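You operate a simulated robot arm through the tools that you are given. There is no shell and no other tool. Be economical: measure what you need, move in short steps, check, and stop when the job is done.

You run a simulated robot arm. Do the job below in one go: nothing can be reset, and whatever is moved stays where it is left.

Task
Stop plate 3 and fish out the grey stir bar.
Fine: use the orange rod, its tip is a magnet; stir knob off first; bar on the red USED pad, rod back in its holder, switch off.

The check looks at the end state, three seconds after you hand in, the way a careful person would. Anything else that was tipped, shoved, dropped, spilled or broken makes it a failure.

Robot
A 6-joint arm with a two-finger parallel gripper, fixed in place. Base frame: the origin is at the foot of the arm, x ahead of it, y to its left, z up; the work surface is at about z = 0.9. Lengths are in m, angles in degrees, forces in N, time in s.
With the tool pointing down near the work surface it reaches from about 0.42 to 0.86 m from the base axis. Its first joint turns from -115.0 to 115.0 degrees. Payload 4.2 kg.
The tool frame sits at the grasp point between the pads (the TCP): z along the fingers, y along the line on which they close. The tips reach 0.023 m beyond it. Largest opening 0.094 m; finger width 0.038, thickness 0.01; the body of the gripper, 0.054 by 0.096 m, starts 0.039 m behind the TCP.
Orientation is that of the tool frame in the base frame, as a unit quaternion [x, y, z, w]. With the fingers straight down and closing along the base's y, the tool's x points along the base's -x, its y along +y and its z along -z.

Tools
- The arm moves only by the tool apply_moves. Its argument "deltas" is a list of rows, each an object (a shift or turn left out is 0, a gripper value left out holds the last) with "fingers": the opening, from 0 (shut) to 1 (fully open); "slide": the shift along the base's x, y, z in m, a list of three; "delta_rot": the turn, a rotation vector about the base's x, y, z in degrees, a list of three. In form: [{"fingers": fingers, "slide": [dx, dy, dz], "delta_rot": [ax, ay, az]}, ...]. A call has 1 to 8 rows; each row is the pose to reach, as a shift and turn from the pose commanded when the call began. Each row takes 0.2 s and may step no farther than 0.05 m and 8.6 degrees from the row before; otherwise, or with a gripper value out of range, the whole call is refused. Where a pose cannot be reached the arm comes as near as it can. A force on the tool above 60 N (or 10 N above the force at the start of the call, whichever is more), or a blocked arm, ends the call early, and 0.2 s more pass. The fingers move at their own pace (about 0.108 m/s each) and stop on an object; they squeeze with about 35 N. The grip force told is the motor's: it shows also when the fingers shut on nothing. Time passes only in rows, and 0.2 s behind the last, so rows that repeat a pose let the fingers close. It gives the time, the measured TCP pose, the force on the tool (base axes), the opening and the grip force at its end, in the units of the frame above (readings bear some noise), with the torque about the TCP (base axes, N m) and any sound that the robot's microphone picked up, and new pictures: "show" is both (left out), scene, wrist or none.
- Cameras (640 x 400 px; columns grow to the right, rows downward): "scene" is fixed at [0.0513, -0.5001, 1.6469]; the picture's right is [0.03, -1.00, 0.00], its down [-0.55, -0.02, -0.84] and it looks along [0.84, 0.03, -0.55] (base axes); focal length 214 px, centre (320, 200). "wrist" rides on the gripper at [0.086, 0.016, -0.075] in the tool frame; the picture's right is [-0.18, 0.98, 0.00], its down [-0.58, -0.11, -0.81] and it looks along [-0.79, -0.15, 0.59] (tool axes); focal length 243 px, centre (320, 200). There is no depth. A picture from a camera that has moved, and an enlarged one, comes with that camera's place and axes in the base frame and with its lens.
- lift_body(by): slides the trunk up (or, below 0, down) by that many m; the arm rides with it, the base frame stays. It gives what a move gives, with no picture.
- close_up(camera, box): a new picture of the part [left, top, right, bottom] of that camera's present view, enlarged. The clock stands still meanwhile.
- finish_job(): hands the job in; it is judged then, once.

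Go step by step. Nothing tells you positions but the pictures and the camera data: compare them with the known pose of the tool, close in by small moves and look again before you grip or let go. The budget is 120 turns and 200 pictures, counting those below and the enlarged ones. Unless the task says otherwise, let go and move clear before handing in, and close with one line.

The tools are called after "Call:" as name(argument=value, ...) on one line, values as JSON. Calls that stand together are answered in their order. apply_moves: Moves the arm, as the interface text tells. Its arguments: {"type":"object","properties":{"deltas":{"type":"array","items":{"type":"object","properties":{"fingers":{"type":"number"},"slide":{"type":"array","items":{"type":"number"}},"delta_rot":{"type":"array","items":{"type":"number"}}}}},"show":{"type":"string","enum":["both","scene","wrist","none"]}},"required":["deltas"]} The other tools are called the same way: lift_body (by) slides the trunk up or down; close_up (camera, box) takes an enlarged picture of a part of a camera's view; finish_job () hands the job in.

At the start:

```text
t: 0.0
ee_pos: [0.5086, -0.3245, 1.6142]
ee_rot: [0.0, 1.0, 0.0, 0.0]
wrist_force: [-0.9, -0.1, 0.3]
moment: [-0.03, 0.0, -0.03]
grip_width: 0.0943
grasp_force: 0.0
trunk travel left (down, up): [-0.9, 0.09]
```

scene: 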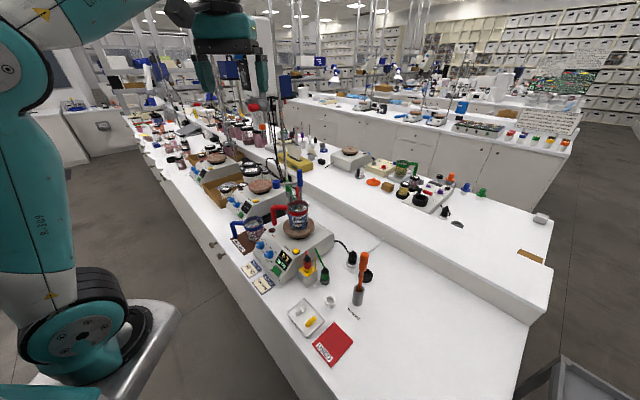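
wrist: 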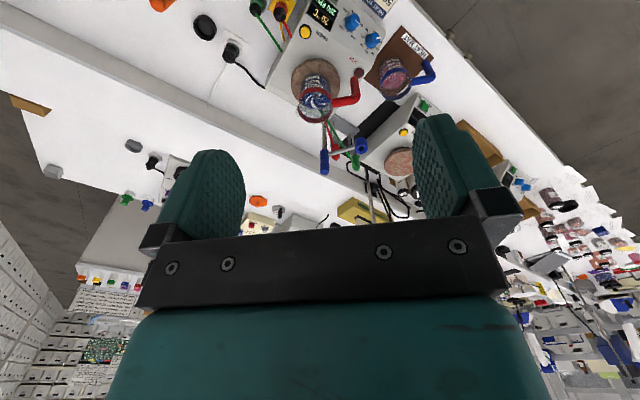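

I see a bench with several hotplates, a beaker on the nearest one, the orange rod in a holder and a red pad near the front. I'll enlarge the views first to read the labels.

Call:
close_up(camera="scene", box=[220, 160, 400, 272])

Call:
close_up(camera="scene", box=[230, 250, 400, 370])

Call:
close_up(camera="scene", box=[170, 120, 330, 220])

Call:
close_up(camera="wrist", box=[230, 0, 450, 140])

```text
3.56 times, centred on (310, 216) of scene
camera zoom: at [0.0513, -0.5001, 1.6469], right [0.03, -1.0, 0.0], down [-0.55, -0.02, -0.84], along [0.84, 0.03, -0.55], focal length 763 px, centre (356, 143)
```

zoom: 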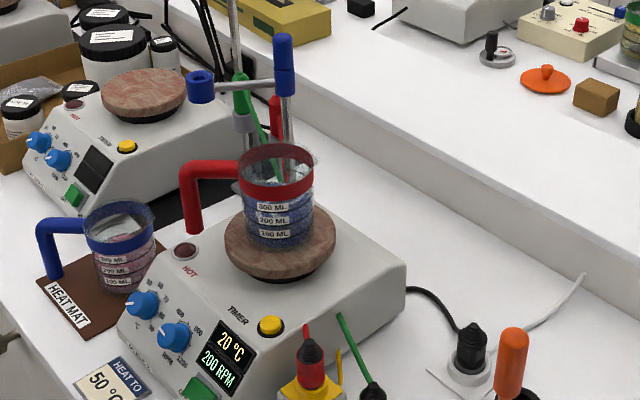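

```text
3.33 times, centred on (315, 310) of scene
camera zoom: at [0.0513, -0.5001, 1.6469], right [0.03, -1.0, 0.0], down [-0.55, -0.02, -0.84], along [0.84, 0.03, -0.55], focal length 715 px, centre (337, -167)
```

zoom: 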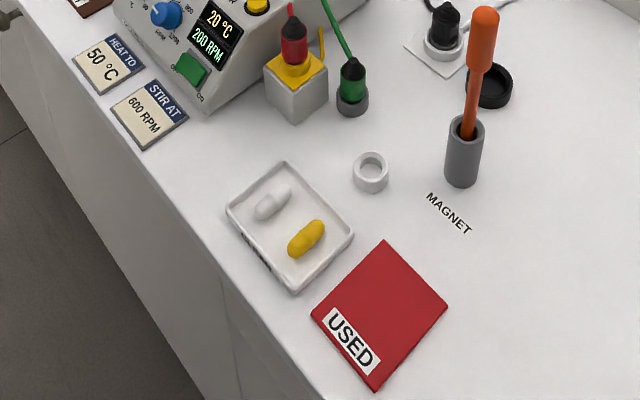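

```text
4.00 times, centred on (250, 170) of scene
camera zoom: at [0.0513, -0.5001, 1.6469], right [0.03, -1.0, 0.0], down [-0.55, -0.02, -0.84], along [0.84, 0.03, -0.55], focal length 858 px, centre (600, 320)
```

zoom: 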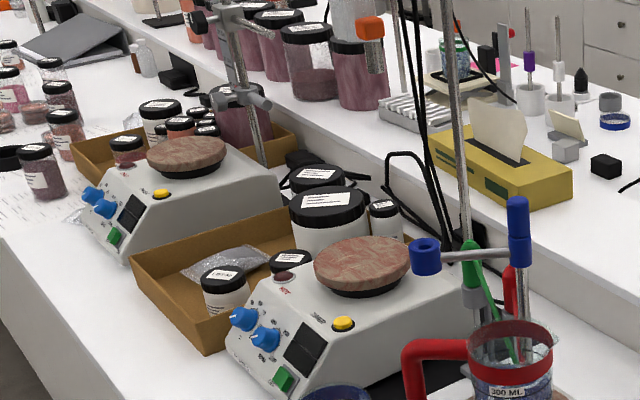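

```text
2.86 times, centred on (340, 70) of wrist
camera zoom: at [0.4225, -0.3084, 1.6903], right [0.18, 0.98, 0.0], down [0.58, -0.11, 0.81], along [0.79, -0.15, -0.59], focal length 693 px, centre (263, 571)
```

zoom: 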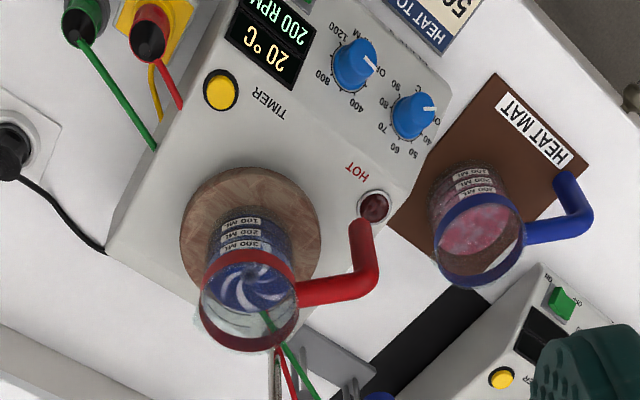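

Plate with the red-banded beaker shows 200 RPM; the stir knob seems to be the one nearest its display. I estimate the knob at (0.67,-0.27), the green switch at (0.63,-0.30), the beaker at (0.77,-0.385), the rod at (0.50,-0.62) and the pad at (0.37,-0.53). I'll lower the trunk and look closer.

Call:
lift_body(by=-0.42)

Call:
apply_moves(deltas=[{"slide": [-0.02, 0.03, 0]}])

```text
refused: -0.42 is not a number from -0.4 to 0.4
```

```text
t: 0.4
ee_pos: [0.4883, -0.295, 1.6155]
ee_rot: [0.0, 1.0, 0.0, -0.002]
wrist_force: [1.4, -0.6, -0.9]
moment: [0.04, 0.02, -0.02]
grip_width: 0.0938
grasp_force: 0.1
trunk travel left (down, up): [-0.9, 0.09]
camera wrist: at [0.4027, -0.2803, 1.6908], right [0.18, 0.98, 0.0], down [0.58, -0.11, 0.81], along [0.79, -0.15, -0.59], focal length 243 px, centre (320, 200)
```

scene: 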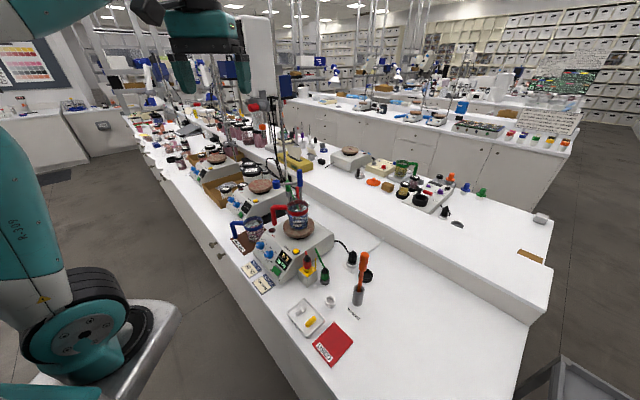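
wrist: 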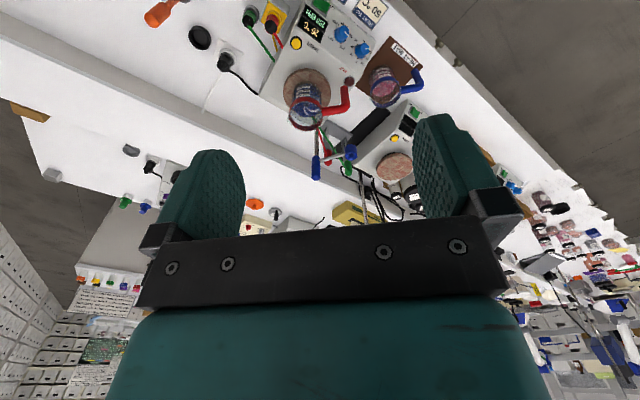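

The gripper is still high and clear. I'll lower the trunk 0.4 m in two steps and then look.

Call:
lift_body(by=-0.4)

```text
t: 4.2
ee_pos: [0.4884, -0.2957, 1.2154]
ee_rot: [0.0, 1.0, -0.001, 0.0]
wrist_force: [-0.7, 0.4, 0.6]
moment: [0.01, -0.02, 0.03]
grip_width: 0.0939
grasp_force: 0.0
trunk travel left (down, up): [-0.5, 0.49]
```

The gripper is now at z 1.215. I'll look from the wrist at the panel.

Call:
apply_moves(deltas=[{"slide": [-0.02, 0.0, 0]}, {"slide": [-0.04, 0.01, 0]}])

Call:
close_up(camera="wrist", box=[160, 0, 480, 200])

```text
t: 4.8
ee_pos: [0.4502, -0.2861, 1.2161]
ee_rot: [0.0, 1.0, 0.0, 0.0]
wrist_force: [-0.4, 0.3, -0.2]
moment: [0.0, -0.01, 0.0]
grip_width: 0.094
grasp_force: 0.1
trunk travel left (down, up): [-0.5, 0.49]
camera wrist: at [0.3628, -0.2707, 1.2909], right [0.18, 0.98, 0.0], down [0.58, -0.11, 0.81], along [0.79, -0.15, -0.59], focal length 243 px, centre (320, 200)
```

scene: 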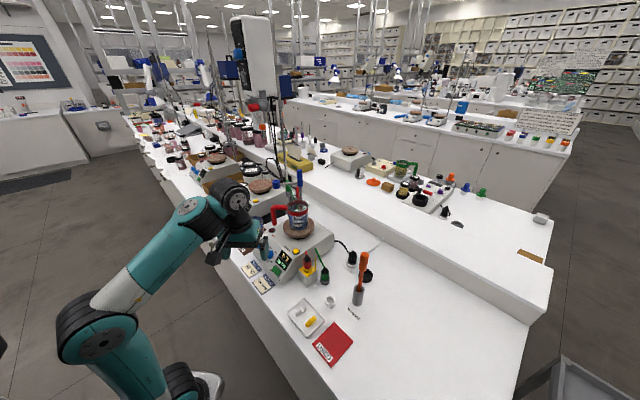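
wrist: 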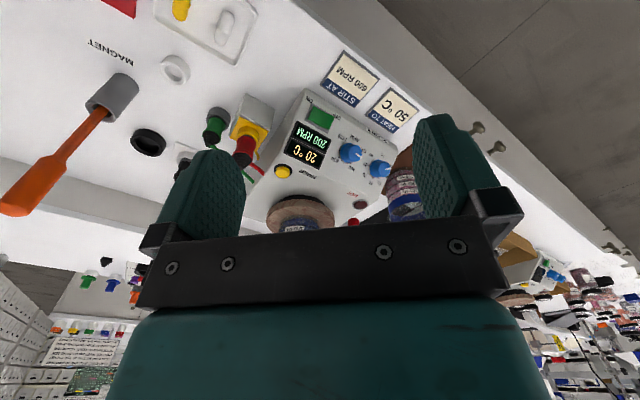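

```text
2.00 times, centred on (320, 100) of wrist
camera zoom: at [0.3628, -0.2707, 1.2909], right [0.18, 0.98, 0.0], down [0.58, -0.11, 0.81], along [0.79, -0.15, -0.59], focal length 485 px, centre (320, 400)
```

zoom: 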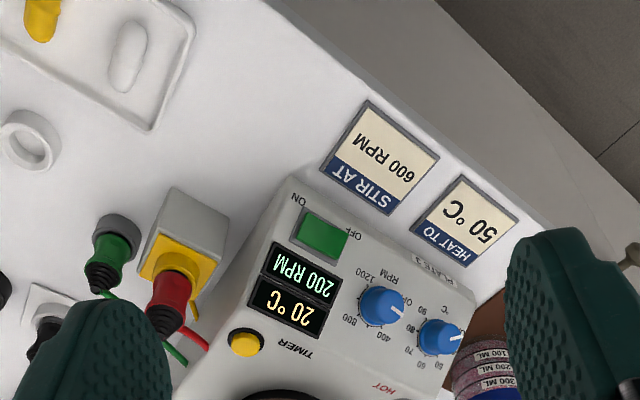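

The panel does read PLATE 3. I'll zoom in on the knob scale and the switch.

Call:
close_up(camera="wrist", box=[290, 85, 410, 195])

Call:
close_up(camera="scene", box=[255, 195, 335, 275])

```text
3.64 times, centred on (350, 140) of wrist
camera zoom: at [0.3628, -0.2707, 1.2909], right [0.18, 0.98, 0.0], down [0.58, -0.11, 0.81], along [0.79, -0.15, -0.59], focal length 882 px, centre (211, 418)
```

zoom: 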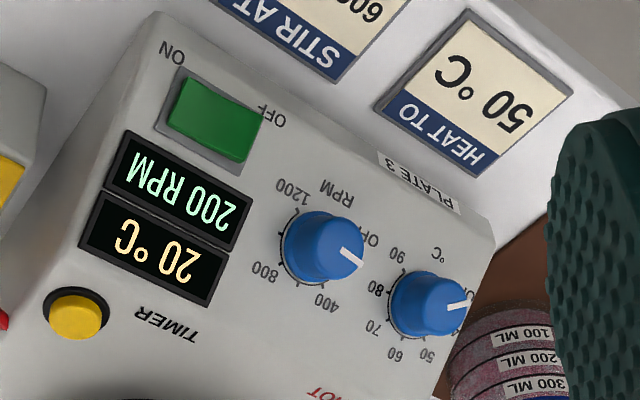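

```text
5.00 times, centred on (295, 235) of scene
camera zoom: at [0.0513, -0.5001, 1.6469], right [0.03, -1.0, 0.0], down [-0.55, -0.02, -0.84], along [0.84, 0.03, -0.55], focal length 1072 px, centre (445, 25)
```

zoom: 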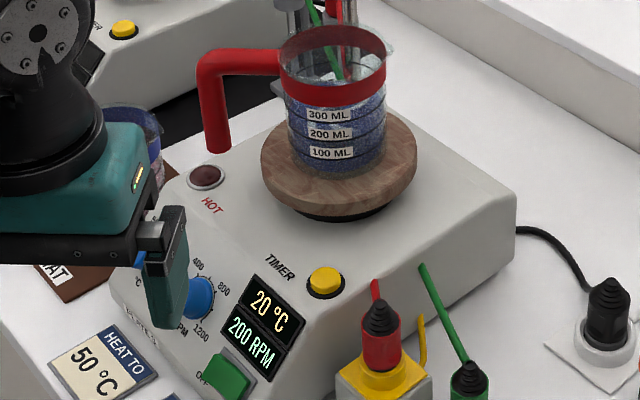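

The pointer sits just past OFF at about 200 RPM; the scale runs clockwise from OFF, so the knob must turn counter‑clockwise about 40–45°. I'll yaw the hand to face the panel and look squarely at it.

Call:
apply_moves(deltas=[{"slide": [0.01, 0.02, -0.03], "delta_rot": [0, 0, -6.5]}, {"slide": [0.02, 0.045, -0.06], "delta_rot": [0, 0, -13]}, {"slide": [0.035, 0.065, -0.09], "delta_rot": [0, 0, -19.5]}, {"slide": [0.05, 0.085, -0.12], "delta_rot": [0, 0, -26], "fingers": 0.55}, {"slide": [0.05, 0.085, -0.12], "delta_rot": [0, 0, -26], "fingers": 0.55}], show="wrist")

Call:
close_up(camera="wrist", box=[220, 40, 460, 190])

```text
t: 6.0
ee_pos: [0.4985, -0.2001, 1.0947]
ee_rot: [0.227, 0.974, 0.0, 0.0]
wrist_force: [0.4, 0.0, -0.3]
moment: [0.0, -0.01, 0.02]
grip_width: 0.0517
grasp_force: 0.0
trunk travel left (down, up): [-0.5, 0.49]
camera wrist: at [0.4276, -0.1477, 1.1699], right [0.6, 0.8, 0.0], down [0.47, -0.35, 0.81], along [0.65, -0.48, -0.59], focal length 243 px, centre (320, 200)
```

wrist: 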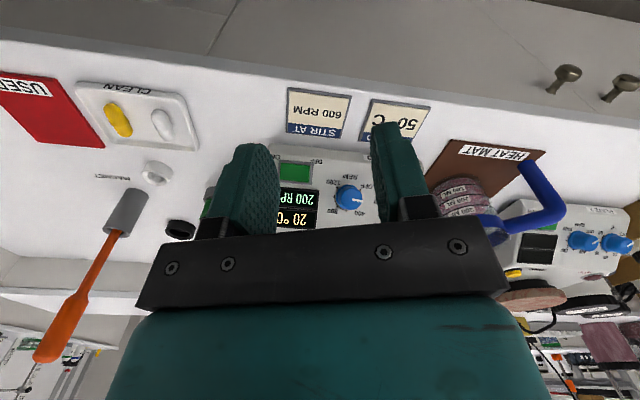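

```text
2.67 times, centred on (340, 115) of wrist
camera zoom: at [0.4276, -0.1477, 1.1699], right [0.6, 0.8, 0.0], down [0.47, -0.35, 0.81], along [0.65, -0.48, -0.59], focal length 647 px, centre (267, 427)
```

zoom: 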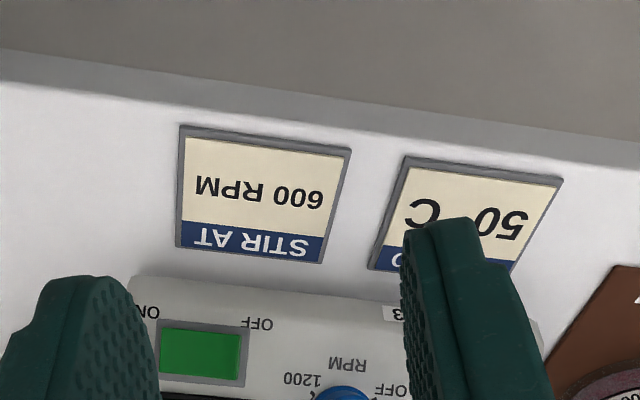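

The bench and panel run at 45° in the base frame; the stir knob cap is near (0.656,-0.269,0.980) and the temperature knob is 7 cm up the row from it. I'll line the tool's yaw up with the panel, back off and look for the slope.

Call:
apply_moves(deltas=[{"slide": [-0.02, 0.02, 0.0], "delta_rot": [0, 0, -6.5]}, {"slide": [-0.03, 0.04, 0.0], "delta_rot": [0, 0, -13]}, {"slide": [-0.03, 0.05, -0.01], "delta_rot": [0, 0, -19]}, {"slide": [-0.03, 0.05, -0.01], "delta_rot": [0, 0, -19]}], show="wrist")

Call:
close_up(camera="scene", box=[240, 200, 340, 290])

```text
t: 7.0
ee_pos: [0.4665, -0.1497, 1.0851]
ee_rot: [0.383, 0.924, -0.001, -0.001]
wrist_force: [0.0, -0.5, 0.0]
moment: [0.03, 0.05, -0.02]
grip_width: 0.0517
grasp_force: 0.1
trunk travel left (down, up): [-0.5, 0.49]
camera wrist: at [0.4185, -0.0771, 1.1599], right [0.83, 0.56, 0.0], down [0.33, -0.49, 0.81], along [0.45, -0.67, -0.59], focal length 243 px, centre (320, 200)
```

wrist: 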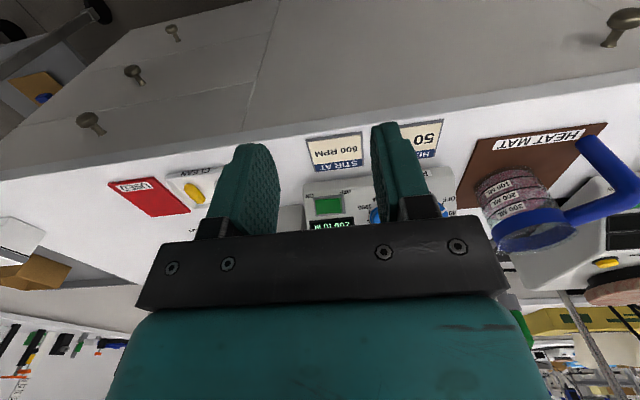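

```text
4.44 times, centred on (290, 245) of scene
camera zoom: at [0.0513, -0.5001, 1.6469], right [0.03, -1.0, 0.0], down [-0.55, -0.02, -0.84], along [0.84, 0.03, -0.55], focal length 953 px, centre (453, 0)
```

zoom: 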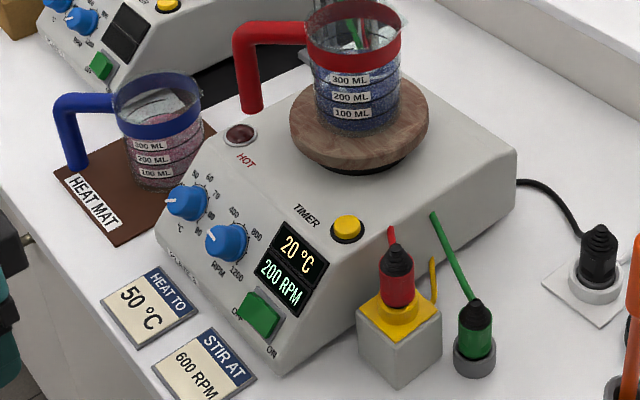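

I need the panel's slope, so I'll zoom on the plate's side profile and the panel itself.

Call:
close_up(camera="scene", box=[258, 210, 308, 245])

Call:
close_up(camera="scene", box=[255, 230, 315, 270])

```text
11.43 times, centred on (283, 228) of scene
camera zoom: at [0.0513, -0.5001, 1.6469], right [0.03, -1.0, 0.0], down [-0.55, -0.02, -0.84], along [0.84, 0.03, -0.55], focal length 2451 px, centre (743, -114)
```

zoom: 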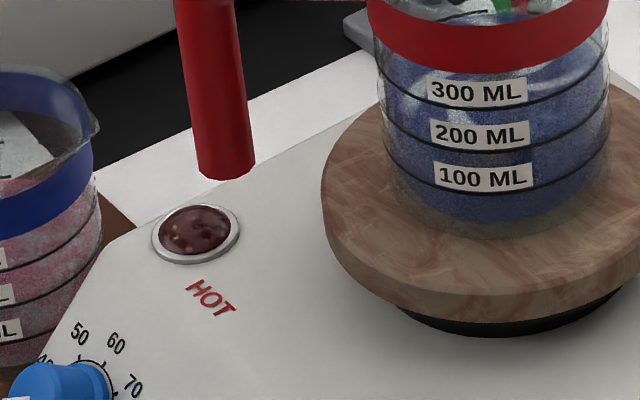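

```text
10.00 times, centred on (285, 250) of scene
camera zoom: at [0.0513, -0.5001, 1.6469], right [0.03, -1.0, 0.0], down [-0.55, -0.02, -0.84], along [0.84, 0.03, -0.55], focal length 2145 px, centre (670, -300)
```

zoom: 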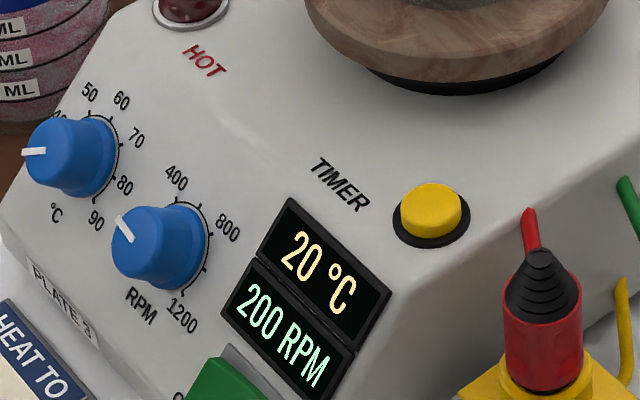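

The panel slopes about 50° with its foot near z 0.91, and its top face is near z 1.0. I'll tilt the hand to face it squarely, 10 cm back from the knob cap.

Call:
apply_moves(deltas=[{"slide": [0.015, -0.005, 0.0], "delta_rot": [-5.89, -5.89, 0]}, {"slide": [0.03, -0.01, 0.0], "delta_rot": [-11.78, -11.78, 0]}, {"slide": [0.05, -0.02, 0], "delta_rot": [-17.68, -17.68, 0]}, {"slide": [0.075, -0.035, -0.01], "delta_rot": [-23.57, -23.57, 0]}, {"slide": [0.1, -0.05, -0.025], "delta_rot": [-29.46, -29.46, 0]}, {"slide": [0.133, -0.065, -0.04], "delta_rot": [-35.35, -35.35, 0]}, {"slide": [0.133, -0.065, -0.04], "delta_rot": [-35.35, -35.35, 0]}])

Call:
close_up(camera="wrist", box=[200, 80, 440, 230])

Call:
close_up(camera="scene", box=[210, 195, 330, 275])

```text
t: 8.6
ee_pos: [0.6024, -0.2136, 1.0475]
ee_rot: [0.347, 0.837, -0.162, 0.39]
wrist_force: [0.4, 0.0, -0.4]
moment: [0.0, 0.04, 0.05]
grip_width: 0.0516
grasp_force: 0.1
trunk travel left (down, up): [-0.5, 0.49]
camera wrist: at [0.5342, -0.1235, 1.0293], right [0.78, 0.61, 0.14], down [-0.25, 0.1, 0.96], along [0.58, -0.79, 0.23], focal length 243 px, centre (320, 200)
```

scene: 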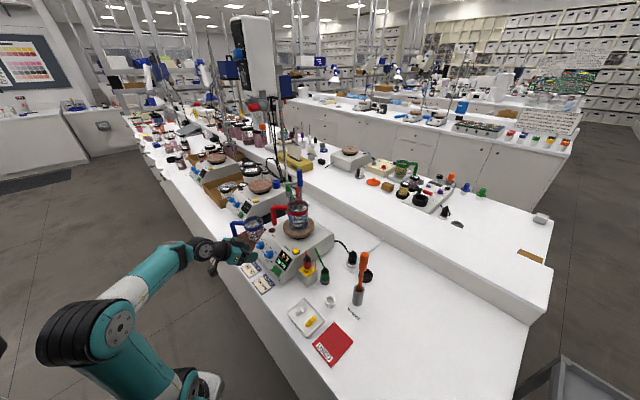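
wrist: 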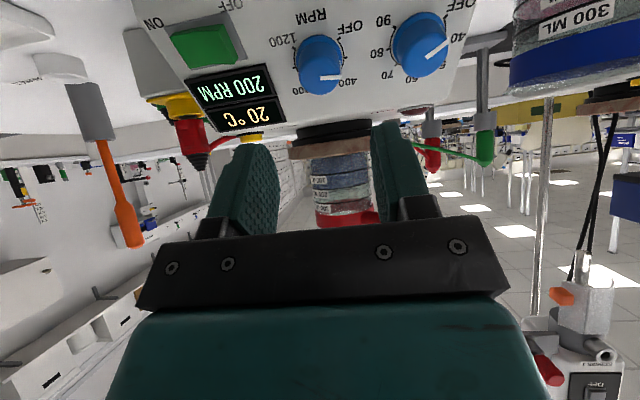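

```text
2.67 times, centred on (320, 155) of wrist
camera zoom: at [0.5342, -0.1235, 1.0293], right [0.78, 0.61, 0.14], down [-0.25, 0.1, 0.96], along [0.58, -0.79, 0.23], focal length 647 px, centre (320, 320)
```

zoom: 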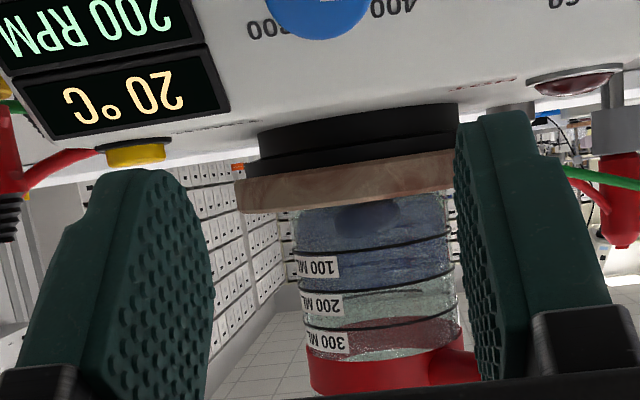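

```text
5.00 times, centred on (270, 235) of scene
camera zoom: at [0.0513, -0.5001, 1.6469], right [0.03, -1.0, 0.0], down [-0.55, -0.02, -0.84], along [0.84, 0.03, -0.55], focal length 1072 px, centre (570, 25)
```

zoom: 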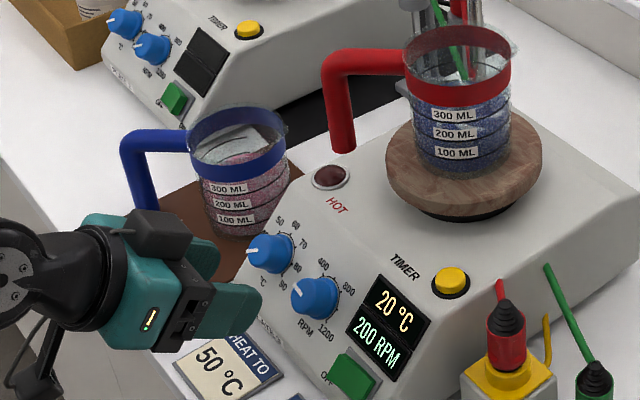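

The knob projects where I expected. I'll zoom on it for fine alignment and to check the slope.

Call:
close_up(camera="wrist", box=[250, 0, 410, 110])

```text
3.64 times, centred on (330, 55) of wrist
camera zoom: at [0.5342, -0.1235, 1.0293], right [0.78, 0.61, 0.14], down [-0.25, 0.1, 0.96], along [0.58, -0.79, 0.23], focal length 882 px, centre (284, 727)
```

zoom: 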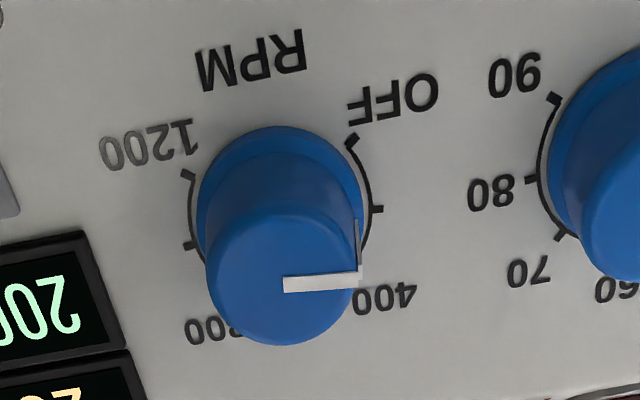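

The zoom confirms the slope and puts the knob axis within a few mm of the tool axis; the knob is about 3 cm tall and 3.6 cm wide. I'll advance 6.5 cm and look again before gripping.

Call:
apply_moves(deltas=[{"slide": [0.012, -0.012, -0.014], "fingers": 0.62}, {"slide": [0.024, -0.024, -0.028]}, {"slide": [0.034, -0.035, -0.04]}, {"slide": [0.034, -0.035, -0.04]}], show="wrist")

Call:
close_up(camera="scene", box=[230, 215, 310, 270])

```text
t: 9.6
ee_pos: [0.6353, -0.2516, 1.0051]
ee_rot: [0.347, 0.837, -0.162, 0.391]
wrist_force: [0.4, 0.2, 0.2]
moment: [0.0, 0.02, 0.03]
grip_width: 0.0582
grasp_force: 0.1
trunk travel left (down, up): [-0.5, 0.49]
camera wrist: at [0.5675, -0.1603, 0.9883], right [0.78, 0.61, 0.14], down [-0.25, 0.1, 0.96], along [0.58, -0.79, 0.23], focal length 243 px, centre (320, 200)
```

wrist: 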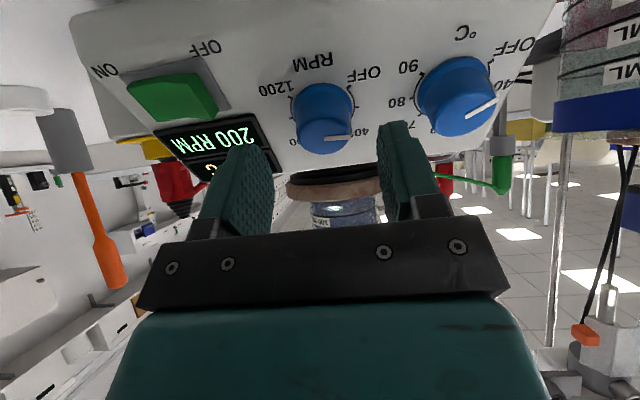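

```text
7.27 times, centred on (270, 242) of scene
camera zoom: at [0.0513, -0.5001, 1.6469], right [0.03, -1.0, 0.0], down [-0.55, -0.02, -0.84], along [0.84, 0.03, -0.55], focal length 1560 px, centre (684, -109)
```

zoom: 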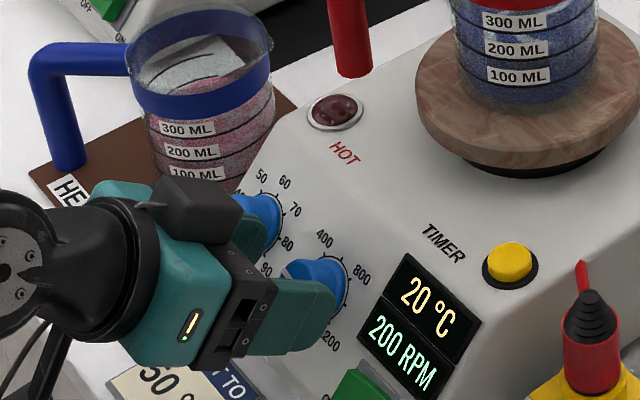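

The fingers straddle the knob, centred within about 2 mm. I'll advance the last 2.8 cm with a tiny correction.

Call:
apply_moves(deltas=[{"slide": [0.007, -0.004, -0.006]}, {"slide": [0.012, -0.009, -0.0115]}, {"slide": [0.0175, -0.0149, -0.0165]}, {"slide": [0.0175, -0.0149, -0.0165]}], show="wrist")

Call:
close_up(camera="wrist", box=[200, 100, 440, 250])

Call:
close_up(camera="scene", box=[230, 215, 310, 270])

```text
t: 10.6
ee_pos: [0.6508, -0.2656, 0.9895]
ee_rot: [0.347, 0.837, -0.162, 0.39]
wrist_force: [0.5, 0.5, 0.1]
moment: [-0.04, -0.02, 0.0]
grip_width: 0.0579
grasp_force: 0.1
trunk travel left (down, up): [-0.5, 0.49]
camera wrist: at [0.5845, -0.1746, 0.9719], right [0.78, 0.61, 0.14], down [-0.25, 0.1, 0.96], along [0.58, -0.79, 0.23], focal length 243 px, centre (320, 200)
```

wrist: 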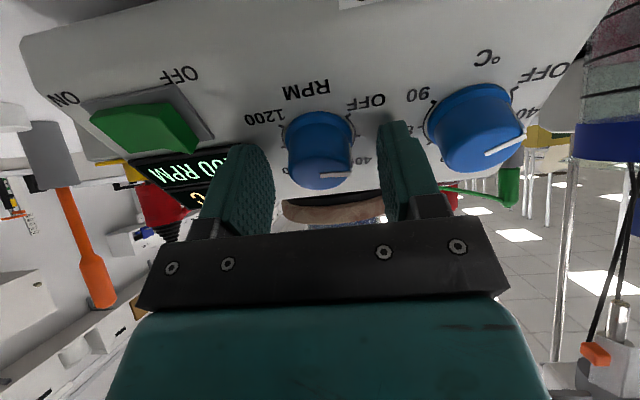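

```text
2.67 times, centred on (320, 175) of wrist
camera zoom: at [0.5845, -0.1746, 0.9719], right [0.78, 0.61, 0.14], down [-0.25, 0.1, 0.96], along [0.58, -0.79, 0.23], focal length 647 px, centre (320, 267)
```

zoom: 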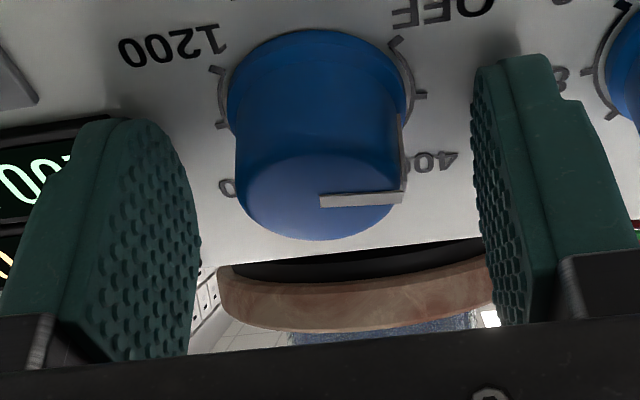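

```text
7.27 times, centred on (270, 242) of scene
camera zoom: at [0.0513, -0.5001, 1.6469], right [0.03, -1.0, 0.0], down [-0.55, -0.02, -0.84], along [0.84, 0.03, -0.55], focal length 1560 px, centre (684, -109)
```

zoom: 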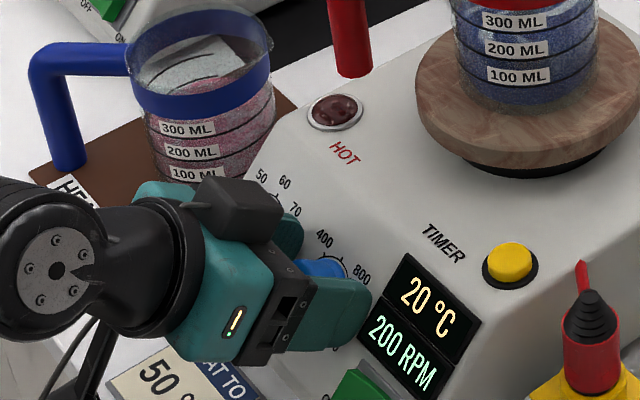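

The knob cap lies about 6 mm ahead of the grasp point with the tips 1.2 cm from the panel. I'll go 4 mm further and close.

Call:
apply_moves(deltas=[{"slide": [0.0022, -0.0022, -0.0026], "fingers": 0.62}, {"slide": [0.0022, -0.0022, -0.0026], "fingers": 0.3}, {"slide": [0.0022, -0.0022, -0.0026], "fingers": 0.25}, {"slide": [0.0022, -0.0022, -0.0026], "fingers": 0.25}], show="wrist")

```text
t: 11.6
ee_pos: [0.6531, -0.2666, 0.9895]
ee_rot: [0.347, 0.836, -0.162, 0.392]
wrist_force: [-21.6, 16.6, 23.0]
moment: [0.27, 0.6, 0.0]
grip_width: 0.0357
grasp_force: 13.1
trunk travel left (down, up): [-0.5, 0.49]
camera wrist: at [0.5849, -0.1758, 0.9713], right [0.78, 0.61, 0.14], down [-0.25, 0.1, 0.96], along [0.58, -0.79, 0.23], focal length 243 px, centre (320, 200)
```

wrist: 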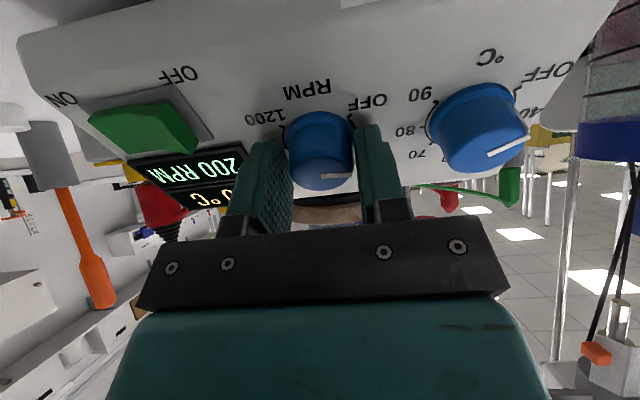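

The force shows the fingertips pressing outward against the panel or knob skirt. I'll open a little, back off 5 mm and re-close.

Call:
apply_moves(deltas=[{"slide": [0, 0, 0], "fingers": 0.5}, {"slide": [-0.003, 0.003, 0.0035], "fingers": 0.5}, {"slide": [-0.003, 0.003, 0.0035], "fingers": 0.5}], show="none")

Call:
apply_moves(deltas=[{"slide": [0, 0, 0], "fingers": 0.35}, {"slide": [0, 0, 0], "fingers": 0.25}, {"slide": [0, 0, 0], "fingers": 0.2}], show="wrist")

```text
t: 12.4
ee_pos: [0.6507, -0.2636, 0.9908]
ee_rot: [0.347, 0.838, -0.162, 0.389]
wrist_force: [-0.2, -0.1, 0.6]
moment: [0.01, -0.01, 0.0]
grip_width: 0.0469
grasp_force: 0.1
trunk travel left (down, up): [-0.5, 0.49]
```

```text
t: 13.2
ee_pos: [0.6502, -0.2637, 0.9901]
ee_rot: [0.346, 0.838, -0.161, 0.39]
wrist_force: [3.3, 0.6, -3.3]
moment: [-0.01, -0.18, 0.13]
grip_width: 0.0298
grasp_force: 45.1
trunk travel left (down, up): [-0.5, 0.49]
camera wrist: at [0.5835, -0.1731, 0.9728], right [0.78, 0.61, 0.14], down [-0.25, 0.09, 0.96], along [0.58, -0.79, 0.23], focal length 243 px, centre (320, 200)
```

wrist: 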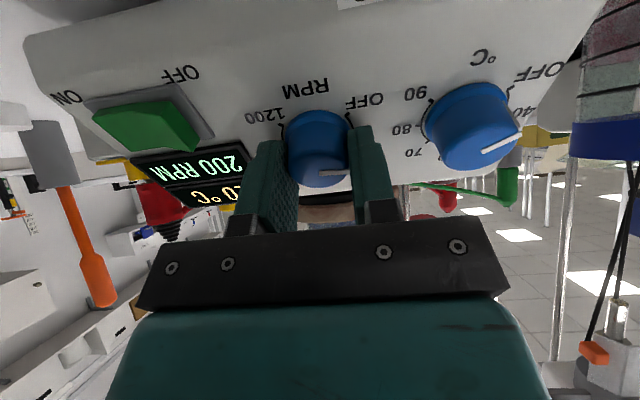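

Now the grip is clean on the knob with little side force. I'll turn it counter‑clockwise in 8° steps, 24° first.

Call:
apply_moves(deltas=[{"delta_rot": [-4.33, 4.33, 5.14]}, {"delta_rot": [-8.67, 8.67, 10.29]}, {"delta_rot": [-13, 13, 15.43]}], show="wrist")

Call:
close_up(camera="scene", box=[230, 215, 310, 270])

```text
t: 14.0
ee_pos: [0.6527, -0.263, 0.9902]
ee_rot: [0.162, 0.892, -0.238, 0.348]
wrist_force: [3.6, 20.0, -1.5]
moment: [0.52, -0.88, 0.95]
grip_width: 0.03
grasp_force: 45.3
trunk travel left (down, up): [-0.5, 0.49]
camera wrist: at [0.5588, -0.1984, 0.9735], right [0.58, 0.8, -0.18], down [-0.08, 0.27, 0.96], along [0.81, -0.54, 0.22], focal length 243 px, centre (320, 200)
```

wrist: 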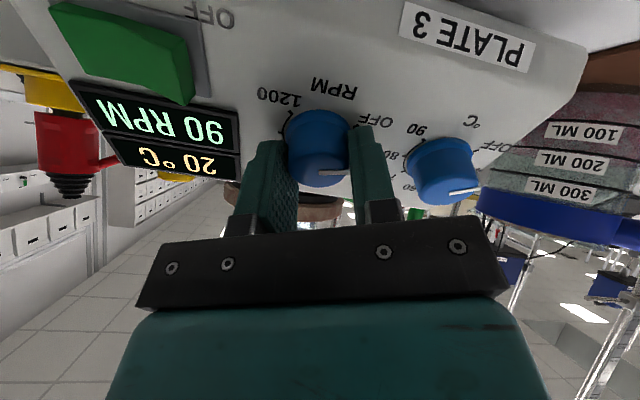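

```text
7.27 times, centred on (270, 242) of scene
camera zoom: at [0.0513, -0.5001, 1.6469], right [0.03, -1.0, 0.0], down [-0.55, -0.02, -0.84], along [0.84, 0.03, -0.55], focal length 1560 px, centre (684, -109)
```

zoom: 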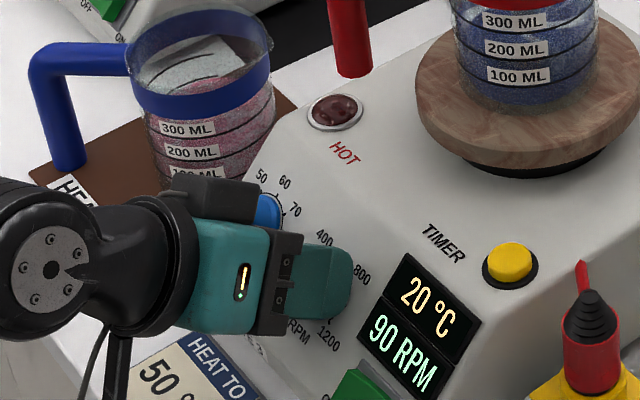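

Display fell to 90 RPM; about 20° remain. I'll continue with a small relief shift in +y.

Call:
apply_moves(deltas=[{"slide": [0, 0.002, 0], "delta_rot": [-3.6, 3.6, 4.28]}, {"slide": [0, 0.002, 0], "delta_rot": [-7.2, 7.2, 8.57]}, {"slide": [0, 0.002, 0], "delta_rot": [-10.8, 10.8, 12.85]}, {"slide": [0, 0.002, 0], "delta_rot": [-10.8, 10.8, 12.85]}], show="wrist")

Call:
close_up(camera="scene", box=[230, 215, 310, 270])

```text
t: 15.0
ee_pos: [0.6527, -0.2608, 0.9886]
ee_rot: [0.006, 0.907, -0.295, 0.301]
wrist_force: [9.5, 17.8, -4.6]
moment: [1.06, -0.31, 0.45]
grip_width: 0.0299
grasp_force: 45.1
trunk travel left (down, up): [-0.5, 0.49]
camera wrist: at [0.5453, -0.222, 0.9823], right [0.34, 0.84, -0.42], down [0.02, 0.44, 0.9], along [0.94, -0.31, 0.13], focal length 243 px, centre (320, 200)
```

wrist: 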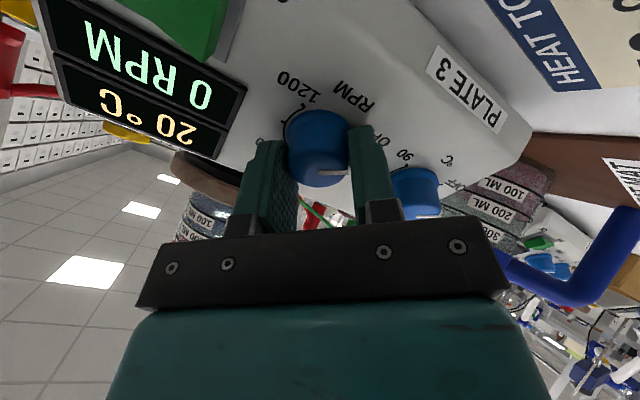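

```text
7.27 times, centred on (270, 242) of scene
camera zoom: at [0.0513, -0.5001, 1.6469], right [0.03, -1.0, 0.0], down [-0.55, -0.02, -0.84], along [0.84, 0.03, -0.55], focal length 1560 px, centre (684, -109)
```

zoom: 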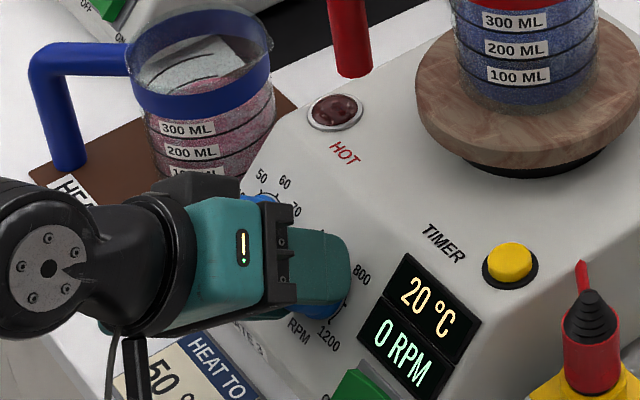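

Display shows 0 RPM. I'll nudge 4° further to seat on OFF, then open and withdraw along the panel normal.

Call:
apply_moves(deltas=[{"slide": [0, 0.001, 0], "delta_rot": [-2.16, 2.16, 2.57]}, {"slide": [0, 0.001, 0], "delta_rot": [-2.16, 2.16, 2.57], "fingers": 0.5}, {"slide": [0, 0.001, 0], "delta_rot": [-2.16, 2.16, 2.57], "fingers": 0.5}, {"slide": [-0.012, 0.013, 0.014], "delta_rot": [-2.16, 2.16, 2.57]}, {"slide": [-0.026, 0.027, 0.03], "delta_rot": [-2.16, 2.16, 2.57]}, {"slide": [-0.045, 0.046, 0.05], "delta_rot": [-2.16, 2.16, 2.57]}], show="wrist")

Call:
close_up(camera="wrist", box=[200, 0, 440, 150])

```text
t: 16.4
ee_pos: [0.6062, -0.2151, 1.0421]
ee_rot: [-0.023, 0.906, -0.307, 0.29]
wrist_force: [0.4, 0.5, -1.3]
moment: [-0.02, 0.03, -0.03]
grip_width: 0.0469
grasp_force: 0.0
trunk travel left (down, up): [-0.5, 0.49]
camera wrist: at [0.4967, -0.1821, 1.0374], right [0.29, 0.84, -0.46], down [0.03, 0.48, 0.88], along [0.96, -0.27, 0.11], focal length 243 px, centre (320, 200)
```

wrist: 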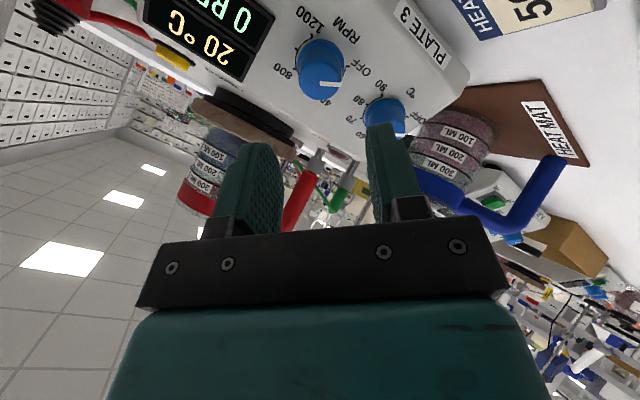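

```text
2.67 times, centred on (320, 75) of wrist
camera zoom: at [0.4967, -0.1821, 1.0374], right [0.29, 0.84, -0.46], down [0.03, 0.48, 0.88], along [0.96, -0.27, 0.11], focal length 647 px, centre (320, 533)
```

zoom: 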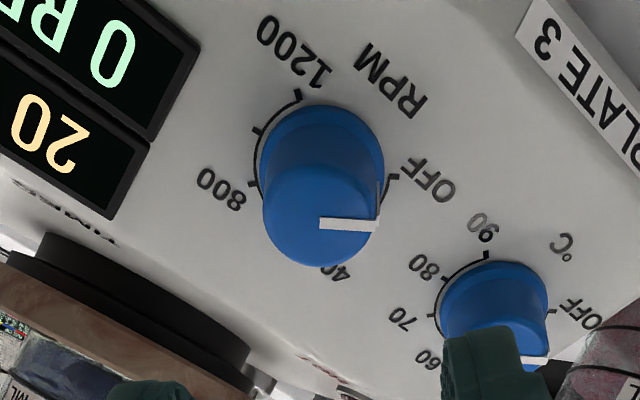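

The pointer is right on the OFF mark and the display reads 0 RPM. While I'm here I'll do the power switch: untwist the hand, shut the fingers and face the green rocker from 10 cm.

Call:
apply_moves(deltas=[{"slide": [-0.005, -0.005, 0.0], "delta_rot": [4.33, -4.33, -5.14], "fingers": 0.3}, {"slide": [-0.012, -0.01, -0.005], "delta_rot": [8.67, -8.67, -10.29], "fingers": 0.0}, {"slide": [-0.02, -0.017, -0.015], "delta_rot": [13, -13, -15.43]}, {"slide": [-0.028, -0.024, -0.025], "delta_rot": [17.3, -17.3, -20.57]}, {"slide": [-0.036, -0.031, -0.035], "delta_rot": [21.67, -21.67, -25.7]}, {"slide": [-0.043, -0.038, -0.042], "delta_rot": [26, -26, -30.86]}, {"slide": [-0.043, -0.038, -0.042], "delta_rot": [26, -26, -30.86]}], show="wrist")

Call:
close_up(camera="wrist", box=[200, 0, 440, 150])

Call:
close_up(camera="scene", box=[240, 220, 320, 275])

```text
t: 18.0
ee_pos: [0.5622, -0.2542, 0.998]
ee_rot: [0.347, 0.837, -0.161, 0.391]
wrist_force: [0.1, 0.5, -0.4]
moment: [0.04, 0.01, 0.0]
grip_width: 0.0
grasp_force: 34.7
trunk travel left (down, up): [-0.5, 0.49]
camera wrist: at [0.4953, -0.1633, 0.9806], right [0.78, 0.61, 0.14], down [-0.25, 0.09, 0.96], along [0.57, -0.79, 0.23], focal length 243 px, centre (320, 200)
```

wrist: 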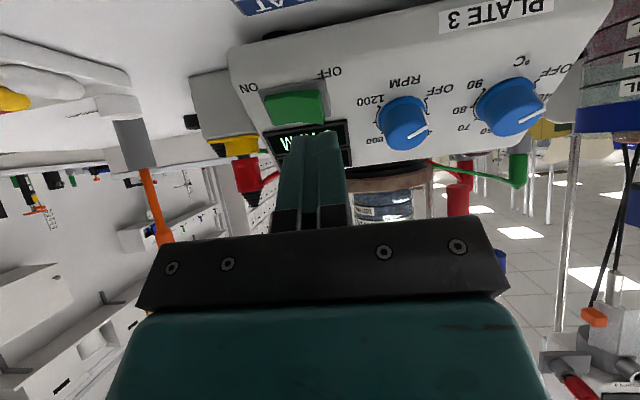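

```text
2.67 times, centred on (320, 75) of wrist
camera zoom: at [0.4953, -0.1633, 0.9806], right [0.78, 0.61, 0.14], down [-0.25, 0.09, 0.96], along [0.57, -0.79, 0.23], focal length 647 px, centre (320, 533)
```

zoom: 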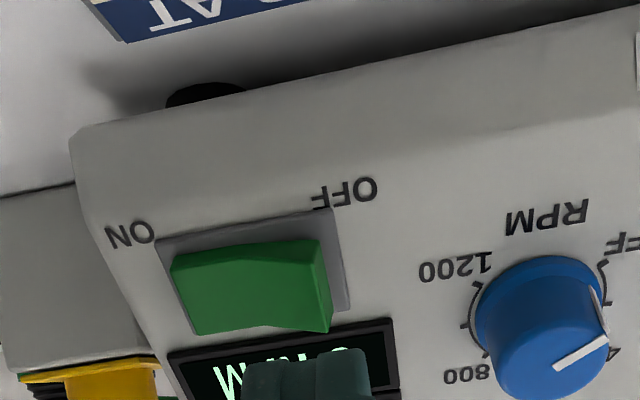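

```text
7.27 times, centred on (280, 248) of scene
camera zoom: at [0.0513, -0.5001, 1.6469], right [0.03, -1.0, 0.0], down [-0.55, -0.02, -0.84], along [0.84, 0.03, -0.55], focal length 1560 px, centre (611, -146)
```

zoom: 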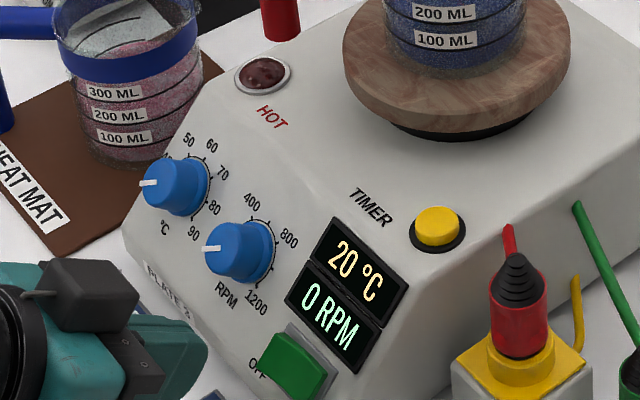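

The rocker's OFF end is the raised one and must be pushed in. My refined estimate puts that end about 5 cm ahead of the shut tips; I'll shift slightly and advance 3.8 cm, then check.

Call:
apply_moves(deltas=[{"slide": [-0.002, -0.005, 0.0023]}, {"slide": [0.008, -0.015, -0.0105]}, {"slide": [0.0186, -0.0256, -0.0221]}, {"slide": [0.0186, -0.0256, -0.0221]}], show="wrist")

Call:
close_up(camera="wrist", box=[200, 60, 440, 210])

Call:
close_up(camera="scene", box=[240, 230, 320, 285])

```text
t: 19.0
ee_pos: [0.5835, -0.2795, 0.9769]
ee_rot: [0.347, 0.838, -0.161, 0.39]
wrist_force: [-0.7, -0.3, 0.5]
moment: [-0.01, 0.04, 0.04]
grip_width: 0.0
grasp_force: 35.6
trunk travel left (down, up): [-0.5, 0.49]
camera wrist: at [0.515, -0.1893, 0.9591], right [0.78, 0.61, 0.14], down [-0.25, 0.09, 0.96], along [0.58, -0.79, 0.23], focal length 243 px, centre (320, 200)
```

wrist: 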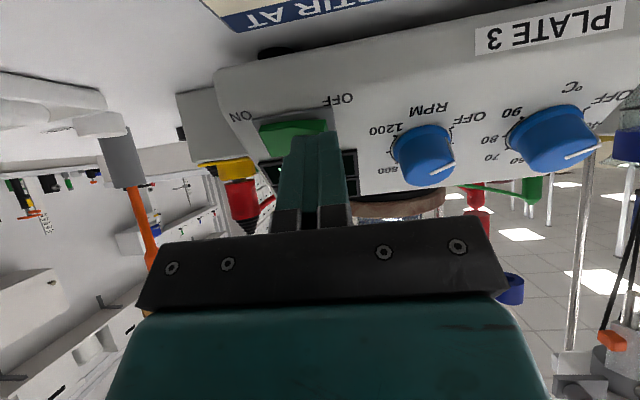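

```text
2.67 times, centred on (320, 135) of wrist
camera zoom: at [0.515, -0.1893, 0.9591], right [0.78, 0.61, 0.14], down [-0.25, 0.09, 0.96], along [0.58, -0.79, 0.23], focal length 647 px, centre (320, 373)
```

zoom: 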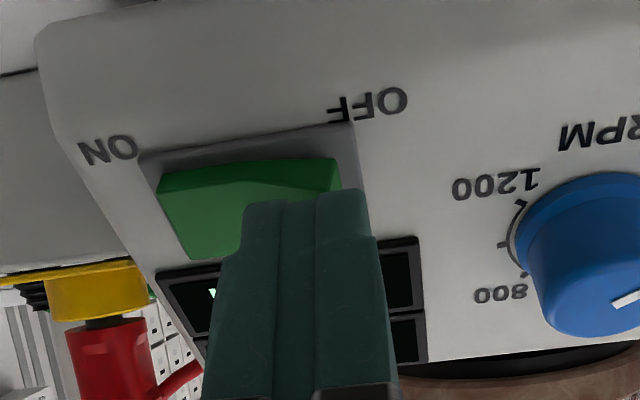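

```text
7.27 times, centred on (280, 258) of scene
camera zoom: at [0.0513, -0.5001, 1.6469], right [0.03, -1.0, 0.0], down [-0.55, -0.02, -0.84], along [0.84, 0.03, -0.55], focal length 1560 px, centre (611, -218)
```

zoom: 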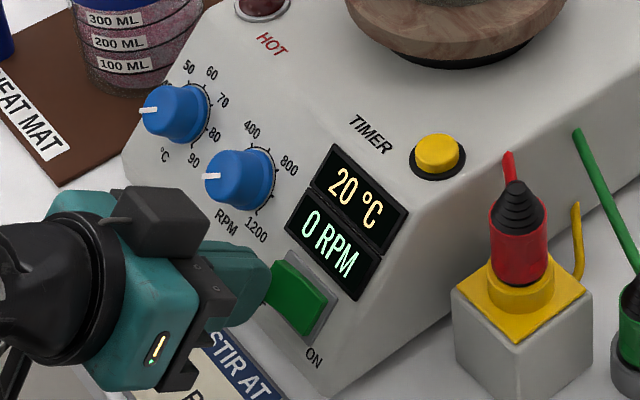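

The shut tips face the OFF half of the rocker. I'll advance 16 mm in small steps and read the force.

Call:
apply_moves(deltas=[{"slide": [0.0043, -0.0043, -0.0051]}, {"slide": [0.0065, -0.0065, -0.0077]}, {"slide": [0.0081, -0.0081, -0.0096]}], show="wrist")

Call:
close_up(camera="scene", box=[240, 230, 320, 285])

```text
t: 19.8
ee_pos: [0.5887, -0.2875, 0.9676]
ee_rot: [0.347, 0.837, -0.162, 0.391]
wrist_force: [-15.4, 11.3, 10.2]
moment: [0.14, 0.22, -0.12]
grip_width: 0.0
grasp_force: 35.4
trunk travel left (down, up): [-0.5, 0.49]
camera wrist: at [0.5215, -0.196, 0.9502], right [0.78, 0.61, 0.14], down [-0.25, 0.1, 0.96], along [0.58, -0.79, 0.23], focal length 243 px, centre (320, 200)
```

wrist: 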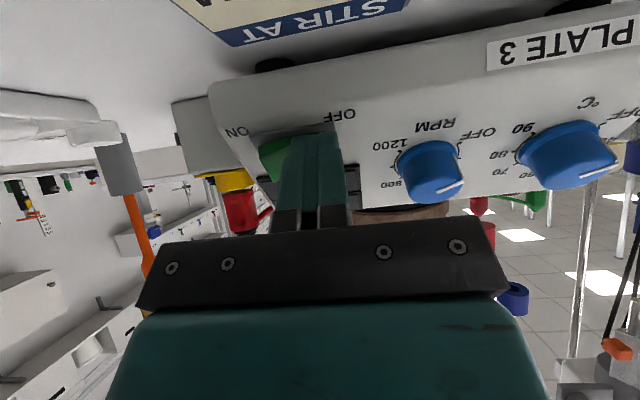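

```text
7.27 times, centred on (280, 258) of scene
camera zoom: at [0.0513, -0.5001, 1.6469], right [0.03, -1.0, 0.0], down [-0.55, -0.02, -0.84], along [0.84, 0.03, -0.55], focal length 1560 px, centre (611, -218)
```

zoom: 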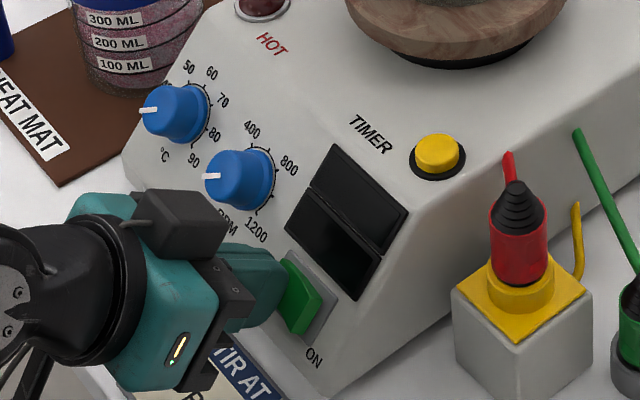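

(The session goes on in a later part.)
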